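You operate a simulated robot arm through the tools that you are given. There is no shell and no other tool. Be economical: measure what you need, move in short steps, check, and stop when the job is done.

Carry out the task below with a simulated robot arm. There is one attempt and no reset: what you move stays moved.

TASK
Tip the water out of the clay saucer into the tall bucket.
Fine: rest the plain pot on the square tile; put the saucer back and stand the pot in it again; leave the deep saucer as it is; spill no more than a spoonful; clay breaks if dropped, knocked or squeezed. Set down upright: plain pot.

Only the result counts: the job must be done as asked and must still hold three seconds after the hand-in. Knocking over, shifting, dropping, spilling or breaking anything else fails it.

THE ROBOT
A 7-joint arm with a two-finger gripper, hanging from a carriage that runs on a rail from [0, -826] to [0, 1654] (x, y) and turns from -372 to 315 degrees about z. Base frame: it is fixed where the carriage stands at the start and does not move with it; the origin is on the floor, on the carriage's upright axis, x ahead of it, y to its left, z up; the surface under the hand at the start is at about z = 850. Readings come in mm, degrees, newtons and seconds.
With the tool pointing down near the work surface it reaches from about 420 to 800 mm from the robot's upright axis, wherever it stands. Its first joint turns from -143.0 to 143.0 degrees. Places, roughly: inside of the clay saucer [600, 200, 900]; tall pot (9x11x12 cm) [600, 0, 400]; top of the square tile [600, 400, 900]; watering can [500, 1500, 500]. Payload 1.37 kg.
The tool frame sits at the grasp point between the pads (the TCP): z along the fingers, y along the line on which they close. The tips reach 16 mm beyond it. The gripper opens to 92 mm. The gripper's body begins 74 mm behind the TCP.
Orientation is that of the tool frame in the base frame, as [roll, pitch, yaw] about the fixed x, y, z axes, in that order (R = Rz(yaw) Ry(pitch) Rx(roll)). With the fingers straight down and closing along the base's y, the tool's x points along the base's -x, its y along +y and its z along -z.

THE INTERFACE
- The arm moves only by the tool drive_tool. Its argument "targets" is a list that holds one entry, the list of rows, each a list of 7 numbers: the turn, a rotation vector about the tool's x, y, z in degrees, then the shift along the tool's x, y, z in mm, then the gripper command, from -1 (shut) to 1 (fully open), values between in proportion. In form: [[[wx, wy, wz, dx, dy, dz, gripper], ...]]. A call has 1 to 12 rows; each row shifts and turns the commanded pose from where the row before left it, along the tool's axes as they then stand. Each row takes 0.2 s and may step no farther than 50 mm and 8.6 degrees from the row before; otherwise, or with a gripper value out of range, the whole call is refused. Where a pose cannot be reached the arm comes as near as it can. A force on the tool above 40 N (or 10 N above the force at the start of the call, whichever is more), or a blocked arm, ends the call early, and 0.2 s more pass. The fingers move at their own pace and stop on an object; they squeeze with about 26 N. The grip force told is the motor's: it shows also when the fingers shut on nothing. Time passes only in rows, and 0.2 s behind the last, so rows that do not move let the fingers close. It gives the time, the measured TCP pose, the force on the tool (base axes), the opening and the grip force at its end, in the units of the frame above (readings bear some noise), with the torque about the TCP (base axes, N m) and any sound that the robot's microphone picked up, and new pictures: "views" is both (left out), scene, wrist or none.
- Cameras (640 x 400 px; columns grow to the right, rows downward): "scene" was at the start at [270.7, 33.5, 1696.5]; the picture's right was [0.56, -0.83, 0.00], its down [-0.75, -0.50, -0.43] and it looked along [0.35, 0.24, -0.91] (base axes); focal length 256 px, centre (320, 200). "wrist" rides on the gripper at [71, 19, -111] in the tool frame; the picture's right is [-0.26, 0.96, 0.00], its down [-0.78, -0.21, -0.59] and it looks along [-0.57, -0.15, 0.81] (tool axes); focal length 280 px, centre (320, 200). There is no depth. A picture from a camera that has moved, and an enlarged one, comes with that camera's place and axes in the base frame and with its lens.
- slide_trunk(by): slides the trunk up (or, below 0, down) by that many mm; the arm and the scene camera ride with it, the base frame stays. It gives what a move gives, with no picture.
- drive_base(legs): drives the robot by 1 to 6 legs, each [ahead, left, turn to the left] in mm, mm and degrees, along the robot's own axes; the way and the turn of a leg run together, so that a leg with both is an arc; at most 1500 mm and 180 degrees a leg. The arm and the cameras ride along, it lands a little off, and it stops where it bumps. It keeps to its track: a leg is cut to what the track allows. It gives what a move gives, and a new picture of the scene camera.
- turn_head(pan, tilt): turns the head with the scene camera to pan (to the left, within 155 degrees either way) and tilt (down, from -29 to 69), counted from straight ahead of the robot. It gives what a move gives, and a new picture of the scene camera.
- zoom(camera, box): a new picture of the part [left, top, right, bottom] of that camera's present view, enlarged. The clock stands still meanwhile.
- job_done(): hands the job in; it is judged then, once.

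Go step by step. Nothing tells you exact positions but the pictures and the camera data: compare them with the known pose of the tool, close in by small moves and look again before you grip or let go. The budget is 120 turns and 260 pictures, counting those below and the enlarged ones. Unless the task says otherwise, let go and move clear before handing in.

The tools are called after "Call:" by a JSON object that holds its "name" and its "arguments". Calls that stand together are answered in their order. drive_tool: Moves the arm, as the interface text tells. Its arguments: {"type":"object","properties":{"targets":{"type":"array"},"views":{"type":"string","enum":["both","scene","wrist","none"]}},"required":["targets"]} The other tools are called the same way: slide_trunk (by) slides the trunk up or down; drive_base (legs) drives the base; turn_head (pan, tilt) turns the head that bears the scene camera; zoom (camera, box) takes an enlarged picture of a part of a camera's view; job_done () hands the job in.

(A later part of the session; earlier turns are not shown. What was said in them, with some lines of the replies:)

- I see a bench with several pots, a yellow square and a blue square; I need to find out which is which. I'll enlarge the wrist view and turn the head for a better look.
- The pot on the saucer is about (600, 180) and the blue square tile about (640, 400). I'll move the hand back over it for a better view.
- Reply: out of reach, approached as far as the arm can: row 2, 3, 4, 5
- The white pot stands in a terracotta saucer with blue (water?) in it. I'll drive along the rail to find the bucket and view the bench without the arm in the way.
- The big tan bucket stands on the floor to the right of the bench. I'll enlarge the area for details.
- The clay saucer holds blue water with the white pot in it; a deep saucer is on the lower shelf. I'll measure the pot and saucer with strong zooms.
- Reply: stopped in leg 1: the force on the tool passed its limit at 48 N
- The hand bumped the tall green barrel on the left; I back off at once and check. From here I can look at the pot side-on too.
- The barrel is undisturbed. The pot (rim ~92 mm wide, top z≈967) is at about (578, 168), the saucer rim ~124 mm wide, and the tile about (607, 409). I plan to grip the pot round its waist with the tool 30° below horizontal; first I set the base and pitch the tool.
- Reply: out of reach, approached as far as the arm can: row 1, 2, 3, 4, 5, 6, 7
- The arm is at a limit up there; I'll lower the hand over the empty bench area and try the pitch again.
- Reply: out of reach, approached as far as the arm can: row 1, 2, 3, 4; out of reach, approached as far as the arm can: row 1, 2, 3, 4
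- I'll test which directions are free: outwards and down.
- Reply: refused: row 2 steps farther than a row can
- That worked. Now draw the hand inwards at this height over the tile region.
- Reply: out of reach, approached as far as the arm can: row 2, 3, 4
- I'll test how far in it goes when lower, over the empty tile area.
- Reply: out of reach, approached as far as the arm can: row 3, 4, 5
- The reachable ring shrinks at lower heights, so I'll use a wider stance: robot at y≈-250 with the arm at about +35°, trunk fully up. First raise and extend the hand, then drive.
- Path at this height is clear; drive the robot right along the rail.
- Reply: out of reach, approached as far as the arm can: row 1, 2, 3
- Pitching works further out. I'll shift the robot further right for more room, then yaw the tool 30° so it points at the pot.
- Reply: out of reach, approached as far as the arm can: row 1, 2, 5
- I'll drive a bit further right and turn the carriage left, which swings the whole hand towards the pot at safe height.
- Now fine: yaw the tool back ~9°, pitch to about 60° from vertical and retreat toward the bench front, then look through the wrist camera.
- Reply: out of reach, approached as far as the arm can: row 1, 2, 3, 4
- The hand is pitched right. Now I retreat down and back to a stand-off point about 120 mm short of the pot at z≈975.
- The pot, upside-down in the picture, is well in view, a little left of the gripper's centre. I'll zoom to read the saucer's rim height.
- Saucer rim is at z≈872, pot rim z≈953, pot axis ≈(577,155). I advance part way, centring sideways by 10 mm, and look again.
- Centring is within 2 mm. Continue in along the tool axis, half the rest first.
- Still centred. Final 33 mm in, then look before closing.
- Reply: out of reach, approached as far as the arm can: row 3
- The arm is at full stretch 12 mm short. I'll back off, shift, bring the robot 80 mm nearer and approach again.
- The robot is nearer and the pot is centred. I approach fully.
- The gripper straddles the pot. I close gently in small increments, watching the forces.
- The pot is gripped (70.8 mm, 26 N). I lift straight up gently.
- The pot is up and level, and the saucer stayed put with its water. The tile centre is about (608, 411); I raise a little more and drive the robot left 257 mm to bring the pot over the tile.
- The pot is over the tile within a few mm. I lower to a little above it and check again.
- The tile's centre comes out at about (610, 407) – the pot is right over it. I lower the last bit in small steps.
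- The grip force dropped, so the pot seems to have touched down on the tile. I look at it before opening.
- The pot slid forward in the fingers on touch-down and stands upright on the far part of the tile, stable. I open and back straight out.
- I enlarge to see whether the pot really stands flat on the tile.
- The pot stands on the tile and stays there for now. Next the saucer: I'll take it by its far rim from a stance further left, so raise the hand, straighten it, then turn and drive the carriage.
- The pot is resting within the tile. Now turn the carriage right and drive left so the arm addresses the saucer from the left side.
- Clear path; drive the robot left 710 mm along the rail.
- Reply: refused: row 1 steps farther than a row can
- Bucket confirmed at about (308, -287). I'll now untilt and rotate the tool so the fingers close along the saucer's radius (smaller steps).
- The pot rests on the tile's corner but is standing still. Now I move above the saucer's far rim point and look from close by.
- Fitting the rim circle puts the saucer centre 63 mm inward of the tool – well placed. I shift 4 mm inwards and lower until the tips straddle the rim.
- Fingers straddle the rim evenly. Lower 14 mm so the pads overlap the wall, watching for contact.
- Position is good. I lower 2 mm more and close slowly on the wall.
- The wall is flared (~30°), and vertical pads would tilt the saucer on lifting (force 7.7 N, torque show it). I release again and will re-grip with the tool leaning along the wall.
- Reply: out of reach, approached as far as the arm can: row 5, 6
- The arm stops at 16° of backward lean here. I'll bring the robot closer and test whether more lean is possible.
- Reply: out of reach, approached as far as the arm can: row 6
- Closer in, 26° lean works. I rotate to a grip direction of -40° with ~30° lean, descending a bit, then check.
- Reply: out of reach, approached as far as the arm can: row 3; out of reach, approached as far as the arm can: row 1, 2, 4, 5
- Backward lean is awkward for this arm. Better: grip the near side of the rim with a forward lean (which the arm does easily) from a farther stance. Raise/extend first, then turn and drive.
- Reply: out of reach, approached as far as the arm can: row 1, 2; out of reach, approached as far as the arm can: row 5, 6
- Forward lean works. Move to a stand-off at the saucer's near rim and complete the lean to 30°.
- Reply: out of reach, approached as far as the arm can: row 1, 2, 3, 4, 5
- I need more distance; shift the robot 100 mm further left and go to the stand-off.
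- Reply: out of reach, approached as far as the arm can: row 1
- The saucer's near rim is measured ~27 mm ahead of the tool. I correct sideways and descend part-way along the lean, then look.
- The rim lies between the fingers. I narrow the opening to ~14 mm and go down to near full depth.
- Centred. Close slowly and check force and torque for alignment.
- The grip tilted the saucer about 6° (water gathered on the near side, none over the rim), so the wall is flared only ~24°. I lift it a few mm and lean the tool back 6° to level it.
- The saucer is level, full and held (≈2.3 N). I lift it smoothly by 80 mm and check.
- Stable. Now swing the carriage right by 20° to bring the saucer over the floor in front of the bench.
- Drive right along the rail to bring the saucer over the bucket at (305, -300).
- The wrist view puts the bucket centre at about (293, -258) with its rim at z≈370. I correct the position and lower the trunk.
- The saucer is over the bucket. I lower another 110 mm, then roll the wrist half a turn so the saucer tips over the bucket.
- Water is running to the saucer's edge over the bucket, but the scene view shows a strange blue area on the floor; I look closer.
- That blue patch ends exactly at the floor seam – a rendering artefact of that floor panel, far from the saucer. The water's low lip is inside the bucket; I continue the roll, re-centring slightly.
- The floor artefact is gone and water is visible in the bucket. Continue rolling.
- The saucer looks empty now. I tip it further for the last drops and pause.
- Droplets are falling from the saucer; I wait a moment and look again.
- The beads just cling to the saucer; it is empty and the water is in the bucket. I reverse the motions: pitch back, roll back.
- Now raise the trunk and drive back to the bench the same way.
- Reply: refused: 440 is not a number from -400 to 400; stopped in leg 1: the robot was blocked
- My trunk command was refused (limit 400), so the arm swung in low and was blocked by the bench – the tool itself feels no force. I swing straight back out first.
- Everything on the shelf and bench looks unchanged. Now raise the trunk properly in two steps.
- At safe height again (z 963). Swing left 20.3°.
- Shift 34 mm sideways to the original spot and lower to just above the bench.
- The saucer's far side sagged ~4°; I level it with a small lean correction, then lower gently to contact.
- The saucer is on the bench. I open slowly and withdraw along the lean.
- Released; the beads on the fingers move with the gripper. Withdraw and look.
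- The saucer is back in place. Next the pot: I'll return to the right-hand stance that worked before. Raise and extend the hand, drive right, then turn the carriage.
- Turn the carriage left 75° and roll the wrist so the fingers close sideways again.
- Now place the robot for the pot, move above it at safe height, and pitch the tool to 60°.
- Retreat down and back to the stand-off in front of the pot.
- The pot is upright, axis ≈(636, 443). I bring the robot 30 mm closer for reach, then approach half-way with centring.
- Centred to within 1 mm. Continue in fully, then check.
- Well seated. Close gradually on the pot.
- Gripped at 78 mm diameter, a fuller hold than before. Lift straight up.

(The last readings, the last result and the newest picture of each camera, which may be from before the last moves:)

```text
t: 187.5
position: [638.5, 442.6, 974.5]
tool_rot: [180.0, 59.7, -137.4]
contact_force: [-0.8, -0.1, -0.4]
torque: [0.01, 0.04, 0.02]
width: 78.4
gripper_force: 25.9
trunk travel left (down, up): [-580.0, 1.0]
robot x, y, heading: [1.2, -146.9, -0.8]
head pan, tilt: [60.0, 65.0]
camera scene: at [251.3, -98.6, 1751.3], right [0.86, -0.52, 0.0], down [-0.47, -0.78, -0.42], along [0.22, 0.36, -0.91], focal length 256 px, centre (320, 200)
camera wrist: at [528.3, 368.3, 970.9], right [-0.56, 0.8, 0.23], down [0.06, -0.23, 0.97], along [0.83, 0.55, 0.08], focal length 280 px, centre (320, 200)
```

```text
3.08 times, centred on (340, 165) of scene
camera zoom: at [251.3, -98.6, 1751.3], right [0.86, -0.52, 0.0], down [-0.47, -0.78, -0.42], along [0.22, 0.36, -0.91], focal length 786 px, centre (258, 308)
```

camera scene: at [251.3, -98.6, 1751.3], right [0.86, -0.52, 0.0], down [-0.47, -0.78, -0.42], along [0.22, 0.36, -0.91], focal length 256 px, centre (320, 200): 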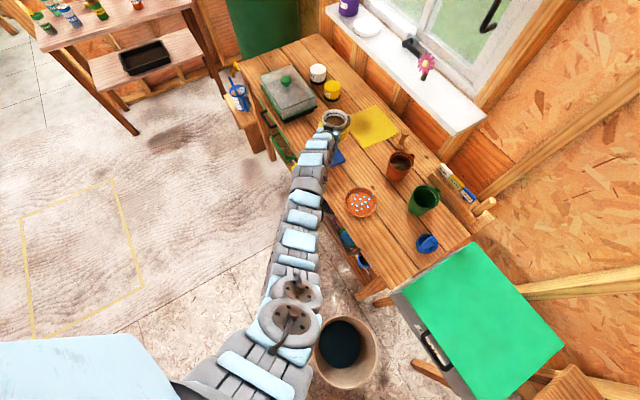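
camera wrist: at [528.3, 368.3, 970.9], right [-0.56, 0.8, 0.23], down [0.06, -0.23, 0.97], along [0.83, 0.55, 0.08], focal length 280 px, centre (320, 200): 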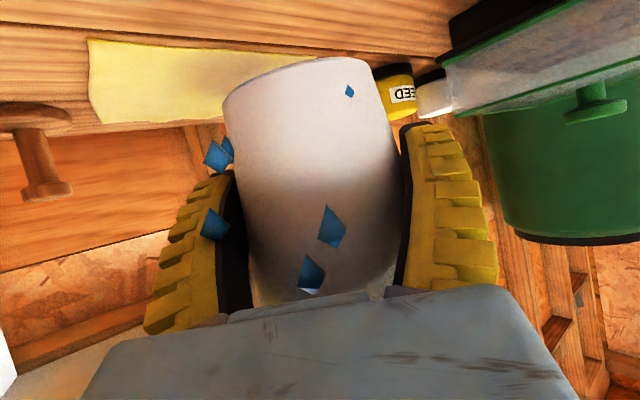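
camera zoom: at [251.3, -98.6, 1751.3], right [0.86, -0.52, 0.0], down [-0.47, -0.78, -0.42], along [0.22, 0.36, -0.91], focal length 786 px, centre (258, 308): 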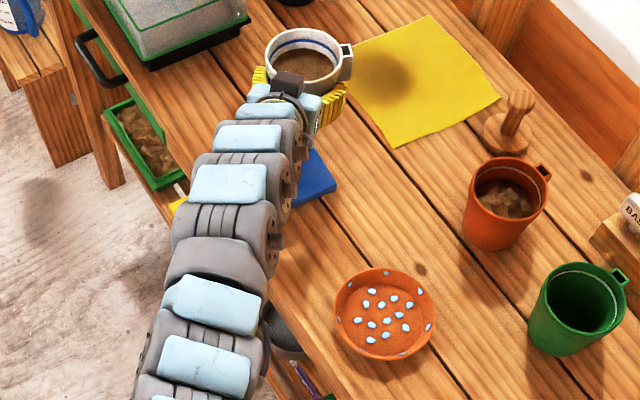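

The hold is firm and unchanged (78.4 mm). The saucer centre is at (587, 162); I shift the hand by -51 mm in x and drive the robot 281 mm right.

Call:
{"name": "drive_tool", "arguments": {"targets": [[[0, 0, 0, 6.3, 11.5, -10.8, 0.5], [0, 0, 0, 6.3, 11.5, -10.8, 0.5], [0, 0, 0, 6.3, 11.5, -10.8, 0.5], [0, 0, 0, 0, 0, 0, 0.5]]], "views": "none"}}

Call:
{"name": "drive_base", "arguments": {"legs": [[4.4, -281, 0]]}}

Call:
{"name": "zoom", "arguments": {"camera": "wrist", "box": [0, 0, 640, 400]}}

Call:
{"name": "zoom", "arguments": {"camera": "scene", "box": [300, 100, 400, 200]}}

```text
t: 188.5
position: [586.6, 445.0, 973.8]
tool_rot: [180.0, 59.7, -137.4]
contact_force: [-0.8, 0.6, -1.1]
torque: [0.01, 0.01, 0.0]
width: 77.9
gripper_force: 26.3
trunk travel left (down, up): [-580.0, 1.0]
robot x, y, heading: [-3.5, -150.0, -0.9]
head pan, tilt: [60.0, 65.0]
```

```text
t: 190.4
position: [590.3, 166.8, 975.4]
tool_rot: [180.0, 59.7, -137.8]
contact_force: [-0.2, -0.4, -2.0]
torque: [0.0, 0.04, -0.01]
width: 78.0
gripper_force: 26.3
trunk travel left (down, up): [-580.0, 1.0]
robot x, y, heading: [-1.1, -419.6, -1.5]
head pan, tilt: [60.0, 65.0]
camera scene: at [251.6, -374.1, 1751.3], right [0.85, -0.52, 0.0], down [-0.47, -0.77, -0.42], along [0.22, 0.36, -0.91], focal length 256 px, centre (320, 200)
```

scene: 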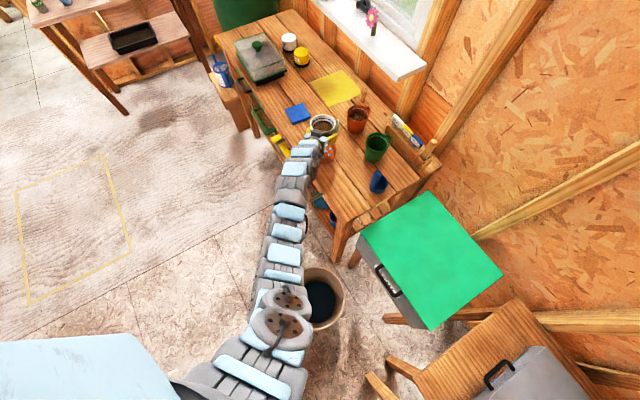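

```text
1.00 times, centred on (320, 200) of wrist (not enlarged: the box is as wide or as high as the picture)
camera zoom: at [480.9, 92.5, 970.3], right [-0.55, 0.8, 0.23], down [0.06, -0.23, 0.97], along [0.83, 0.55, 0.08], focal length 280 px, centre (320, 200)
```

zoom: 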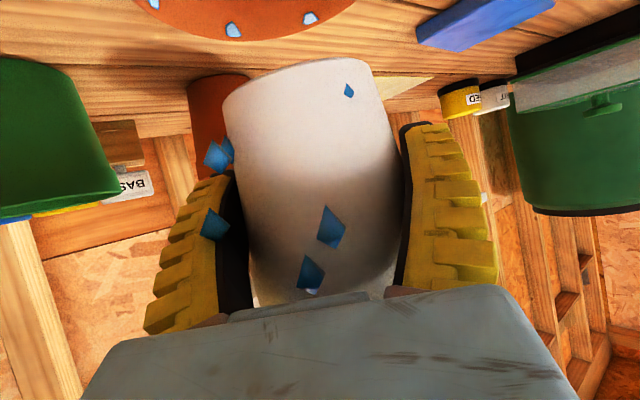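

```text
4.00 times, centred on (350, 150) of scene
camera zoom: at [251.6, -374.1, 1751.3], right [0.85, -0.52, 0.0], down [-0.47, -0.77, -0.42], along [0.22, 0.36, -0.91], focal length 1022 px, centre (200, 400)
```

zoom: 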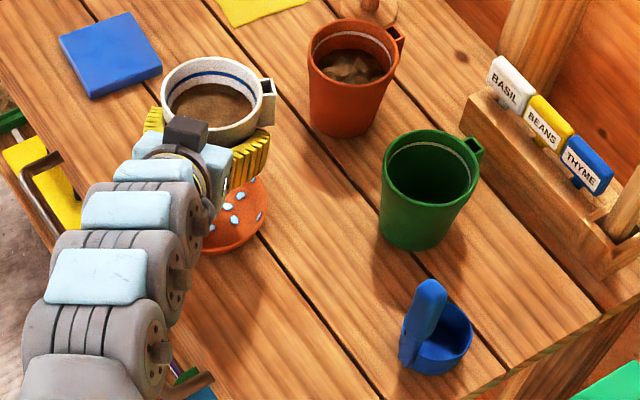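

Wrist and scene estimates agree the pot is over the saucer within a few mm. Lower to just above, then look.

Call:
{"name": "drive_tool", "arguments": {"targets": [[[0, 0, 0, 13, 0, 7.5, 0.5], [0, 0, 0, 13, 0, 7.5, 0.5], [0, 0, 0, 13, 0, 7.5, 0.5], [0, 0, 0, 5, 0, 3, 0.5], [0, 0, 0, 0, 0, 0, 0.5]]], "views": "wrist"}}

Call:
{"name": "zoom", "arguments": {"camera": "wrist", "box": [140, 0, 460, 200]}}

Call:
{"name": "zoom", "arguments": {"camera": "scene", "box": [300, 100, 370, 170]}}

```text
t: 191.6
position: [591.6, 166.6, 923.2]
tool_rot: [180.0, 59.8, -137.8]
contact_force: [-0.3, -1.1, -1.0]
torque: [-0.04, 0.04, -0.02]
width: 78.1
gripper_force: 26.3
trunk travel left (down, up): [-580.0, 1.0]
robot x, y, heading: [0.7, -419.2, -1.6]
head pan, tilt: [60.0, 65.0]
camera wrist: at [480.8, 93.0, 918.4], right [-0.55, 0.8, 0.23], down [0.06, -0.23, 0.97], along [0.83, 0.55, 0.08], focal length 280 px, centre (320, 200)
```

wrist: 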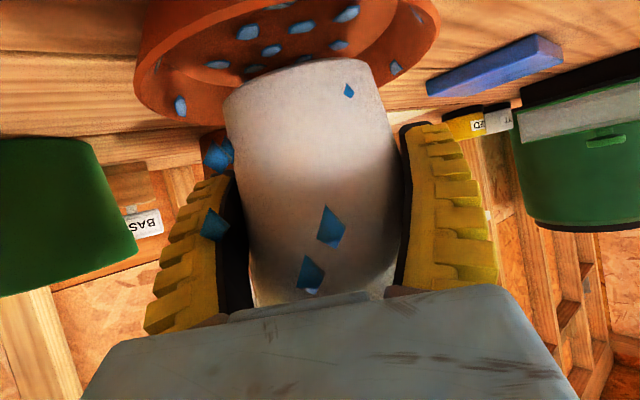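

```text
2.00 times, centred on (300, 100) of wrist
camera zoom: at [480.8, 93.0, 918.4], right [-0.55, 0.8, 0.23], down [0.06, -0.23, 0.97], along [0.83, 0.55, 0.08], focal length 561 px, centre (360, 400)
```

zoom: 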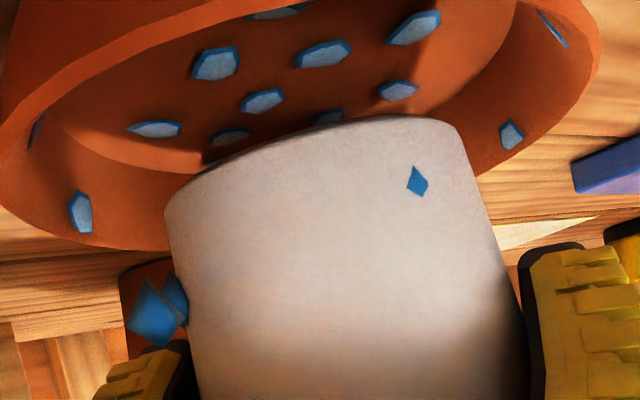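

```text
5.71 times, centred on (335, 135) of scene
camera zoom: at [251.5, -374.1, 1751.3], right [0.85, -0.52, 0.0], down [-0.47, -0.77, -0.42], along [0.22, 0.36, -0.91], focal length 1461 px, centre (234, 571)
```

zoom: 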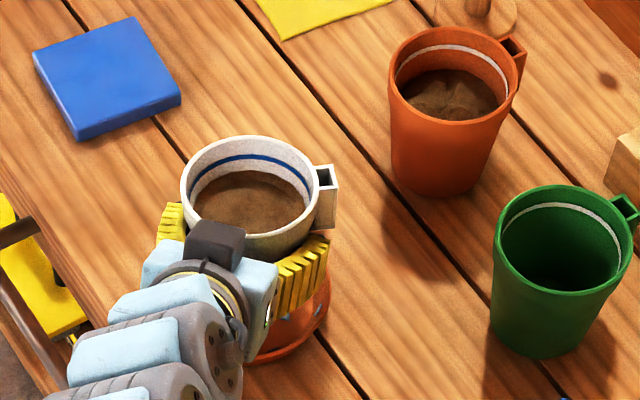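

I shift the pot 5 mm forward to centre it and lower in small steps.

Call:
{"name": "drive_tool", "arguments": {"targets": [[[0, 0, 0, -2.5, -2, 4.3, 0.5], [0, 0, 0, 4.3, 0, 2.5, 0.5], [0, 0, 0, 4.3, 0, 2.5, 0.5], [0, 0, 0, 0, 0, 0, 0.5]]], "views": "wrist"}}

Call:
{"name": "drive_tool", "arguments": {"targets": [[[0, 0, 0, 1.7, 0, 1, 0.5], [0, 0, 0, 0, 0, 0, 0.5]]], "views": "none"}}

Call:
{"name": "drive_tool", "arguments": {"targets": [[[0, 0, 0, 0.9, 0, 0.5, 0.5], [0, 0, 0, 0, 0, 0, 0.5]]], "views": "none"}}

```text
t: 192.6
position: [597.3, 168.3, 914.2]
tool_rot: [-179.9, 59.7, -137.7]
contact_force: [0.2, 0.3, -0.9]
torque: [-0.04, 0.01, -0.01]
width: 78.2
gripper_force: 25.6
trunk travel left (down, up): [-580.0, 1.0]
robot x, y, heading: [-0.0, -418.8, -1.3]
head pan, tilt: [60.0, 65.0]
camera wrist: at [485.9, 93.7, 908.8], right [-0.55, 0.8, 0.23], down [0.06, -0.23, 0.97], along [0.83, 0.55, 0.08], focal length 280 px, centre (320, 200)
```

wrist: 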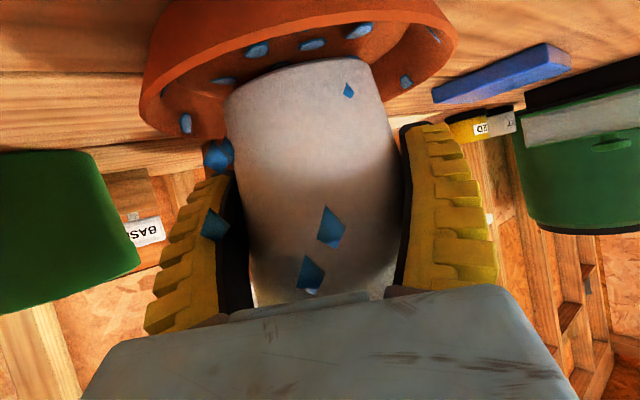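

```text
t: 193.2
position: [596.2, 168.0, 911.7]
tool_rot: [-179.9, 59.7, -137.8]
contact_force: [0.2, -0.4, -1.6]
torque: [0.0, 0.0, 0.01]
width: 77.8
gripper_force: 25.6
trunk travel left (down, up): [-580.0, 1.0]
robot x, y, heading: [-2.8, -419.4, -1.6]
head pan, tilt: [60.0, 65.0]
```

```text
t: 193.8
position: [594.9, 168.4, 911.1]
tool_rot: [179.9, 59.8, -137.7]
contact_force: [-0.2, 0.9, -2.1]
torque: [-0.01, -0.02, -0.02]
width: 77.9
gripper_force: 26.2
trunk travel left (down, up): [-580.0, 1.0]
robot x, y, heading: [3.5, -419.0, -1.6]
head pan, tilt: [60.0, 65.0]
```

Call:
{"name": "zoom", "arguments": {"camera": "scene", "box": [310, 105, 350, 145]}}

Call:
{"name": "zoom", "arguments": {"camera": "wrist", "box": [120, 0, 480, 200]}}

```text
10.00 times, centred on (330, 125) of scene
camera zoom: at [251.5, -374.1, 1751.3], right [0.85, -0.52, 0.0], down [-0.47, -0.77, -0.42], along [0.22, 0.36, -0.91], focal length 2556 px, centre (220, 950)
```

zoom: 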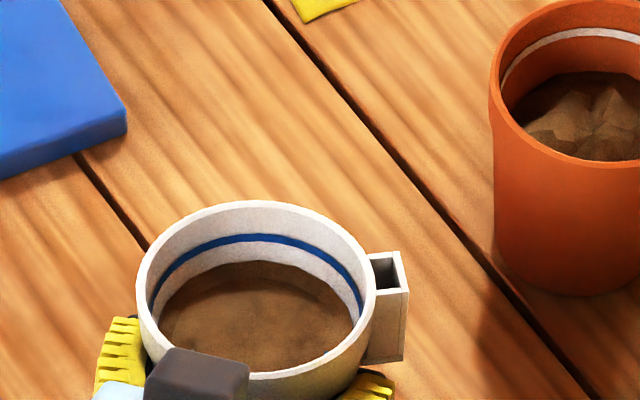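

```text
1.78 times, centred on (300, 100) of wrist
camera zoom: at [485.7, 94.0, 906.3], right [-0.55, 0.8, 0.23], down [0.06, -0.23, 0.97], along [0.83, 0.55, 0.08], focal length 498 px, centre (356, 378)
```

zoom: 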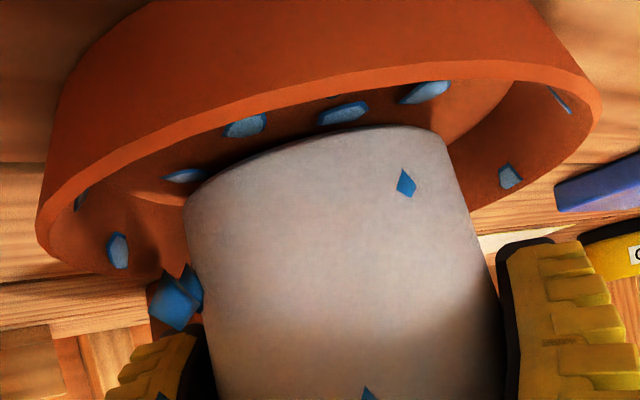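

The pot sits centrally inside the saucer's rim. Continue lowering in ~1.5 mm steps until contact.

Call:
{"name": "drive_tool", "arguments": {"targets": [[[0, 0, 0, 1.3, 0, 0.75, 0.5], [0, 0, 0, 0, 0, 0, 0.5]]], "views": "none"}}

Call:
{"name": "drive_tool", "arguments": {"targets": [[[0, 0, 0, 1.3, 0, 0.75, 0.5], [0, 0, 0, 0, 0, 0, 0.5]]], "views": "none"}}

Call:
{"name": "drive_tool", "arguments": {"targets": [[[0, 0, 0, 1.3, 0, 0.75, 0.5], [0, 0, 0, 0, 0, 0, 0.5]]], "views": "none"}}

```text
t: 194.4
position: [595.5, 169.4, 910.2]
tool_rot: [179.9, 59.7, -137.8]
contact_force: [-0.2, -0.1, -0.5]
torque: [-0.05, 0.04, 0.0]
width: 77.8
gripper_force: 25.9
trunk travel left (down, up): [-580.0, 1.0]
robot x, y, heading: [-2.0, -420.2, -1.5]
head pan, tilt: [60.0, 65.0]
```

```text
t: 195.0
position: [596.2, 167.8, 908.9]
tool_rot: [180.0, 59.7, -137.9]
contact_force: [-0.9, -0.1, -1.2]
torque: [0.0, 0.05, 0.02]
width: 78.0
gripper_force: 26.3
trunk travel left (down, up): [-580.0, 1.0]
robot x, y, heading: [-2.6, -420.9, -1.4]
head pan, tilt: [60.0, 65.0]
```

```text
t: 195.6
position: [596.1, 170.8, 907.8]
tool_rot: [-180.0, 59.9, -137.8]
contact_force: [-2.1, -3.2, 6.8]
torque: [0.15, -0.1, -0.01]
width: 77.8
gripper_force: 26.0
trunk travel left (down, up): [-580.0, 1.0]
robot x, y, heading: [-0.6, -420.7, -1.5]
head pan, tilt: [60.0, 65.0]
```

Contact came with a push back from the far side; I raise 3 mm, shift the pot back 6 mm and lower again.

Call:
{"name": "drive_tool", "arguments": {"targets": [[[0, 0, 0, -2.6, 0, -1.5, 0.5], [0, 0, 0, 3, 0, -5.2, 0.5], [0, 0, 0, 1.7, 0, 1, 0.5], [0, 0, 0, 0, 0, 0, 0.5]]], "views": "none"}}

Call:
{"name": "drive_tool", "arguments": {"targets": [[[0, 0, 0, 0.9, 0, 0.5, 0.5], [0, 0, 0, 0, 0, 0, 0.5]]], "views": "none"}}

Call:
{"name": "drive_tool", "arguments": {"targets": [[[0, 0, 0, 0.9, 0, 0.5, 0.5], [0, 0, 0, 0, 0, 0, 0.5]]], "views": "wrist"}}

```text
t: 196.6
position: [592.4, 165.0, 907.5]
tool_rot: [-180.0, 59.6, -137.8]
contact_force: [-0.3, 0.2, -0.5]
torque: [0.03, 0.0, -0.01]
width: 77.5
gripper_force: 25.6
trunk travel left (down, up): [-580.0, 1.0]
robot x, y, heading: [3.4, -419.1, -1.2]
head pan, tilt: [60.0, 65.0]
```

```text
t: 197.2
position: [592.1, 166.4, 907.3]
tool_rot: [180.0, 59.7, -137.8]
contact_force: [-0.3, -2.4, 6.3]
torque: [0.13, -0.15, -0.02]
width: 77.6
gripper_force: 25.9
trunk travel left (down, up): [-580.0, 1.0]
robot x, y, heading: [0.9, -419.6, -1.5]
head pan, tilt: [60.0, 65.0]
```

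```text
t: 197.8
position: [592.6, 166.0, 907.2]
tool_rot: [-180.0, 59.7, -137.9]
contact_force: [-1.9, -3.0, 8.6]
torque: [0.15, -0.23, -0.03]
width: 77.2
gripper_force: 25.9
trunk travel left (down, up): [-580.0, 1.0]
robot x, y, heading: [-2.1, -417.7, -1.3]
head pan, tilt: [60.0, 65.0]
camera wrist: at [482.6, 91.1, 901.4], right [-0.55, 0.8, 0.23], down [0.06, -0.23, 0.97], along [0.83, 0.55, 0.08], focal length 280 px, centre (320, 200)
```

wrist: 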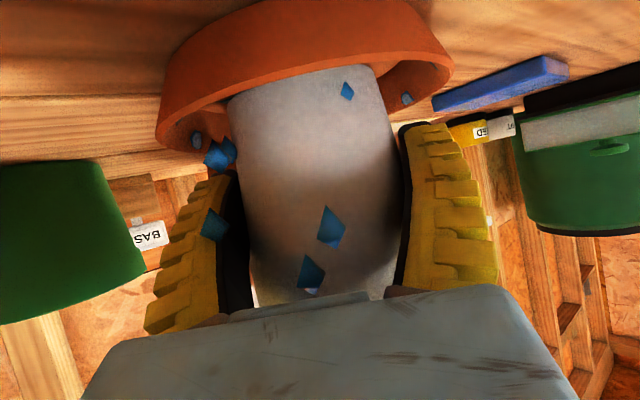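

The pot is on the saucer's floor at the expected height. Open slowly and check.

Call:
{"name": "drive_tool", "arguments": {"targets": [[[0, 0, 0, 0, 0, 0, 0.66], [0, 0, 0, 0, 0, 0, 0.72], [0, 0, 0, 0, 0, 0, 0.8], [0, 0, 0, 0, 0, 0, 0.9], [0, 0, 0, 0, 0, 0, 1], [0, 0, 0, 0, 0, 0, 1]]], "views": "wrist"}}

Call:
{"name": "zoom", "arguments": {"camera": "scene", "box": [290, 90, 370, 170]}}

```text
t: 199.2
position: [592.4, 165.3, 904.6]
tool_rot: [-180.0, 59.7, -137.8]
contact_force: [0.4, 0.1, 0.2]
torque: [0.0, -0.03, 0.0]
width: 91.8
gripper_force: 0.1
trunk travel left (down, up): [-580.0, 1.0]
robot x, y, heading: [-0.7, -415.7, -1.5]
head pan, tilt: [60.0, 65.0]
camera wrist: at [482.0, 90.7, 900.7], right [-0.55, 0.8, 0.23], down [0.06, -0.23, 0.97], along [0.83, 0.55, 0.08], focal length 280 px, centre (320, 200)
```

wrist: 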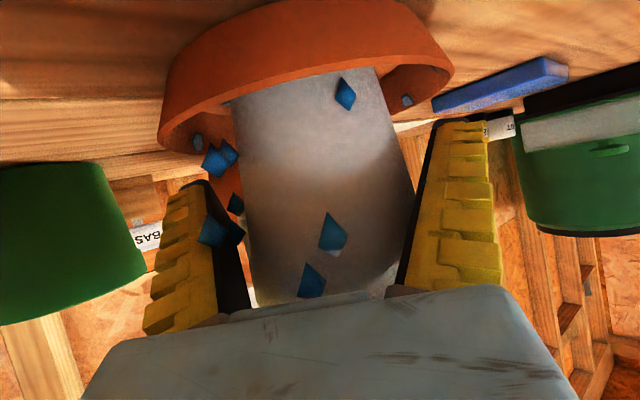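

```text
5.00 times, centred on (330, 130) of scene
camera zoom: at [251.6, -374.1, 1751.3], right [0.85, -0.52, 0.0], down [-0.47, -0.77, -0.42], along [0.22, 0.36, -0.91], focal length 1278 px, centre (270, 550)
```

zoom: 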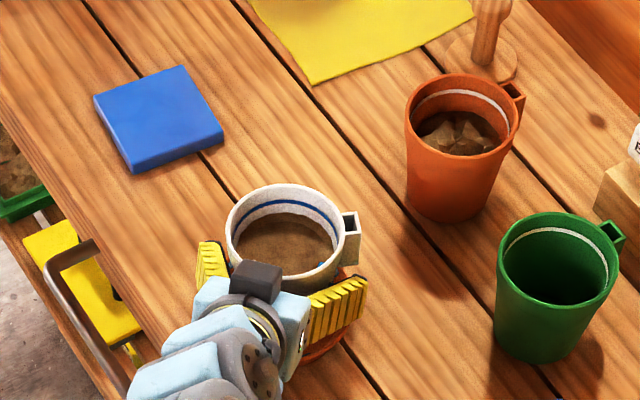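

The pot stands in the saucer. Back straight out along the tool axis.

Call:
{"name": "drive_tool", "arguments": {"targets": [[[0, 0, 0, 0, 0, -10, 1], [0, 0, 0, 0, 0, -20, 1], [0, 0, 0, 0, 0, -30, 1], [0, 0, 0, 0, 0, -35, 1], [0, 0, 0, -10, 0, -35, 1], [0, 0, 0, 0, 0, 0, 1]]]}}

Call:
{"name": "zoom", "arguments": {"camera": "wrist", "box": [180, 0, 440, 200]}}

Call:
{"name": "zoom", "arguments": {"camera": "scene", "box": [290, 90, 370, 170]}}

```text
t: 200.6
position: [511.4, 93.0, 980.0]
tool_rot: [180.0, 59.7, -137.8]
contact_force: [-0.4, 0.2, -0.1]
torque: [0.0, -0.05, -0.02]
width: 91.7
gripper_force: 0.1
trunk travel left (down, up): [-580.0, 1.0]
robot x, y, heading: [-0.0, -418.7, -1.1]
head pan, tilt: [60.0, 65.0]
camera scene: at [251.6, -374.0, 1751.3], right [0.85, -0.52, 0.0], down [-0.47, -0.77, -0.42], along [0.22, 0.36, -0.91], focal length 256 px, centre (320, 200)
camera wrist: at [401.6, 18.6, 974.9], right [-0.55, 0.8, 0.23], down [0.06, -0.23, 0.97], along [0.83, 0.55, 0.08], focal length 280 px, centre (320, 200)
```

scene: 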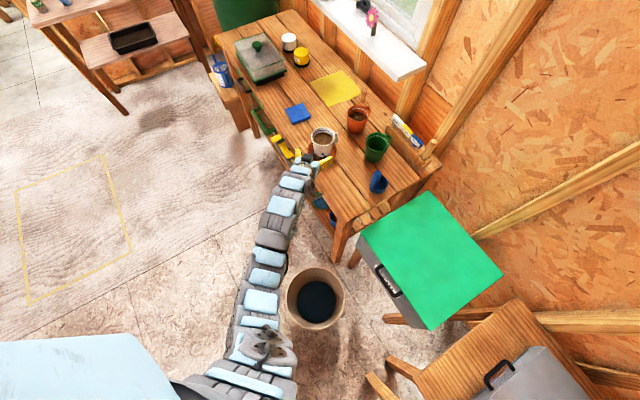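
wrist: 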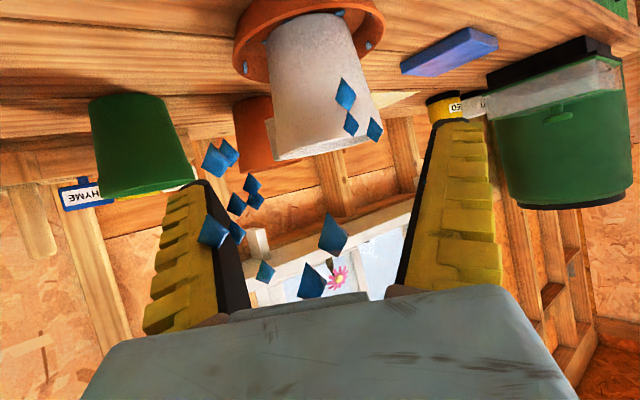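

```text
2.00 times, centred on (310, 100) of wrist
camera zoom: at [401.6, 18.6, 974.9], right [-0.55, 0.8, 0.23], down [0.06, -0.23, 0.97], along [0.83, 0.55, 0.08], focal length 561 px, centre (340, 400)
```

zoom: 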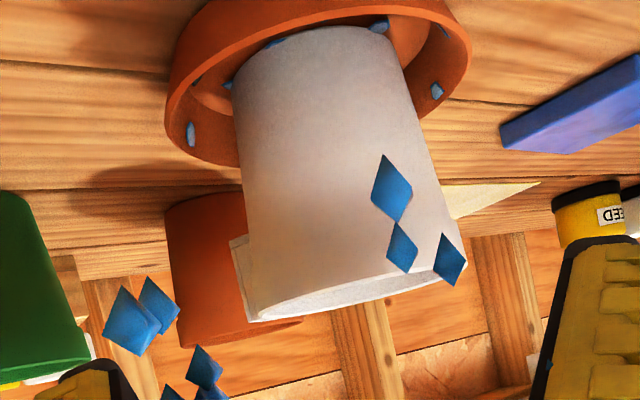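

```text
5.00 times, centred on (330, 130) of scene
camera zoom: at [251.6, -374.0, 1751.3], right [0.85, -0.52, 0.0], down [-0.47, -0.77, -0.42], along [0.22, 0.36, -0.91], focal length 1278 px, centre (270, 550)
```

zoom: 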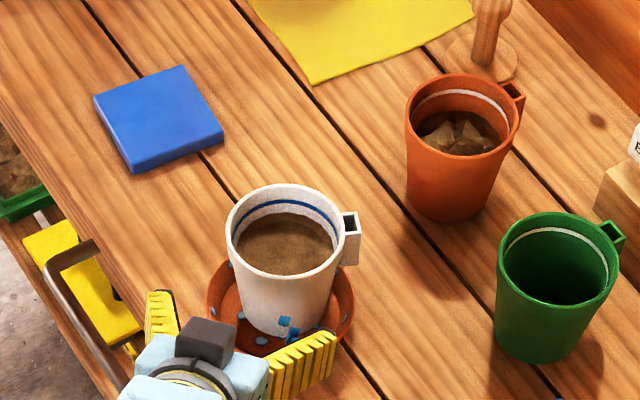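

The pot stands upright in the saucer, water is in the bucket, the deep saucer and everything else are in place, and the hand is clear. I hand in.

Call:
{"name": "job_done", "arguments": {}}

```text
The job is handed in.
```

The water from the clay saucer is in the tall bucket, the saucer is back in its place, and the plain pot stands upright in it. The deep saucer is untouched, and I saw no spilled water or breakage.

- **Pot on the tile:** it slipped forward as I set it down, so it rested near the tile's far edge rather than centred. It stayed upright there until I picked it up again.
- **Two bumps:** early on, the hand knocked the green barrel on the left. Later the lowered arm was stopped by the front of the bench. I backed off both times and saw nothing shifted.
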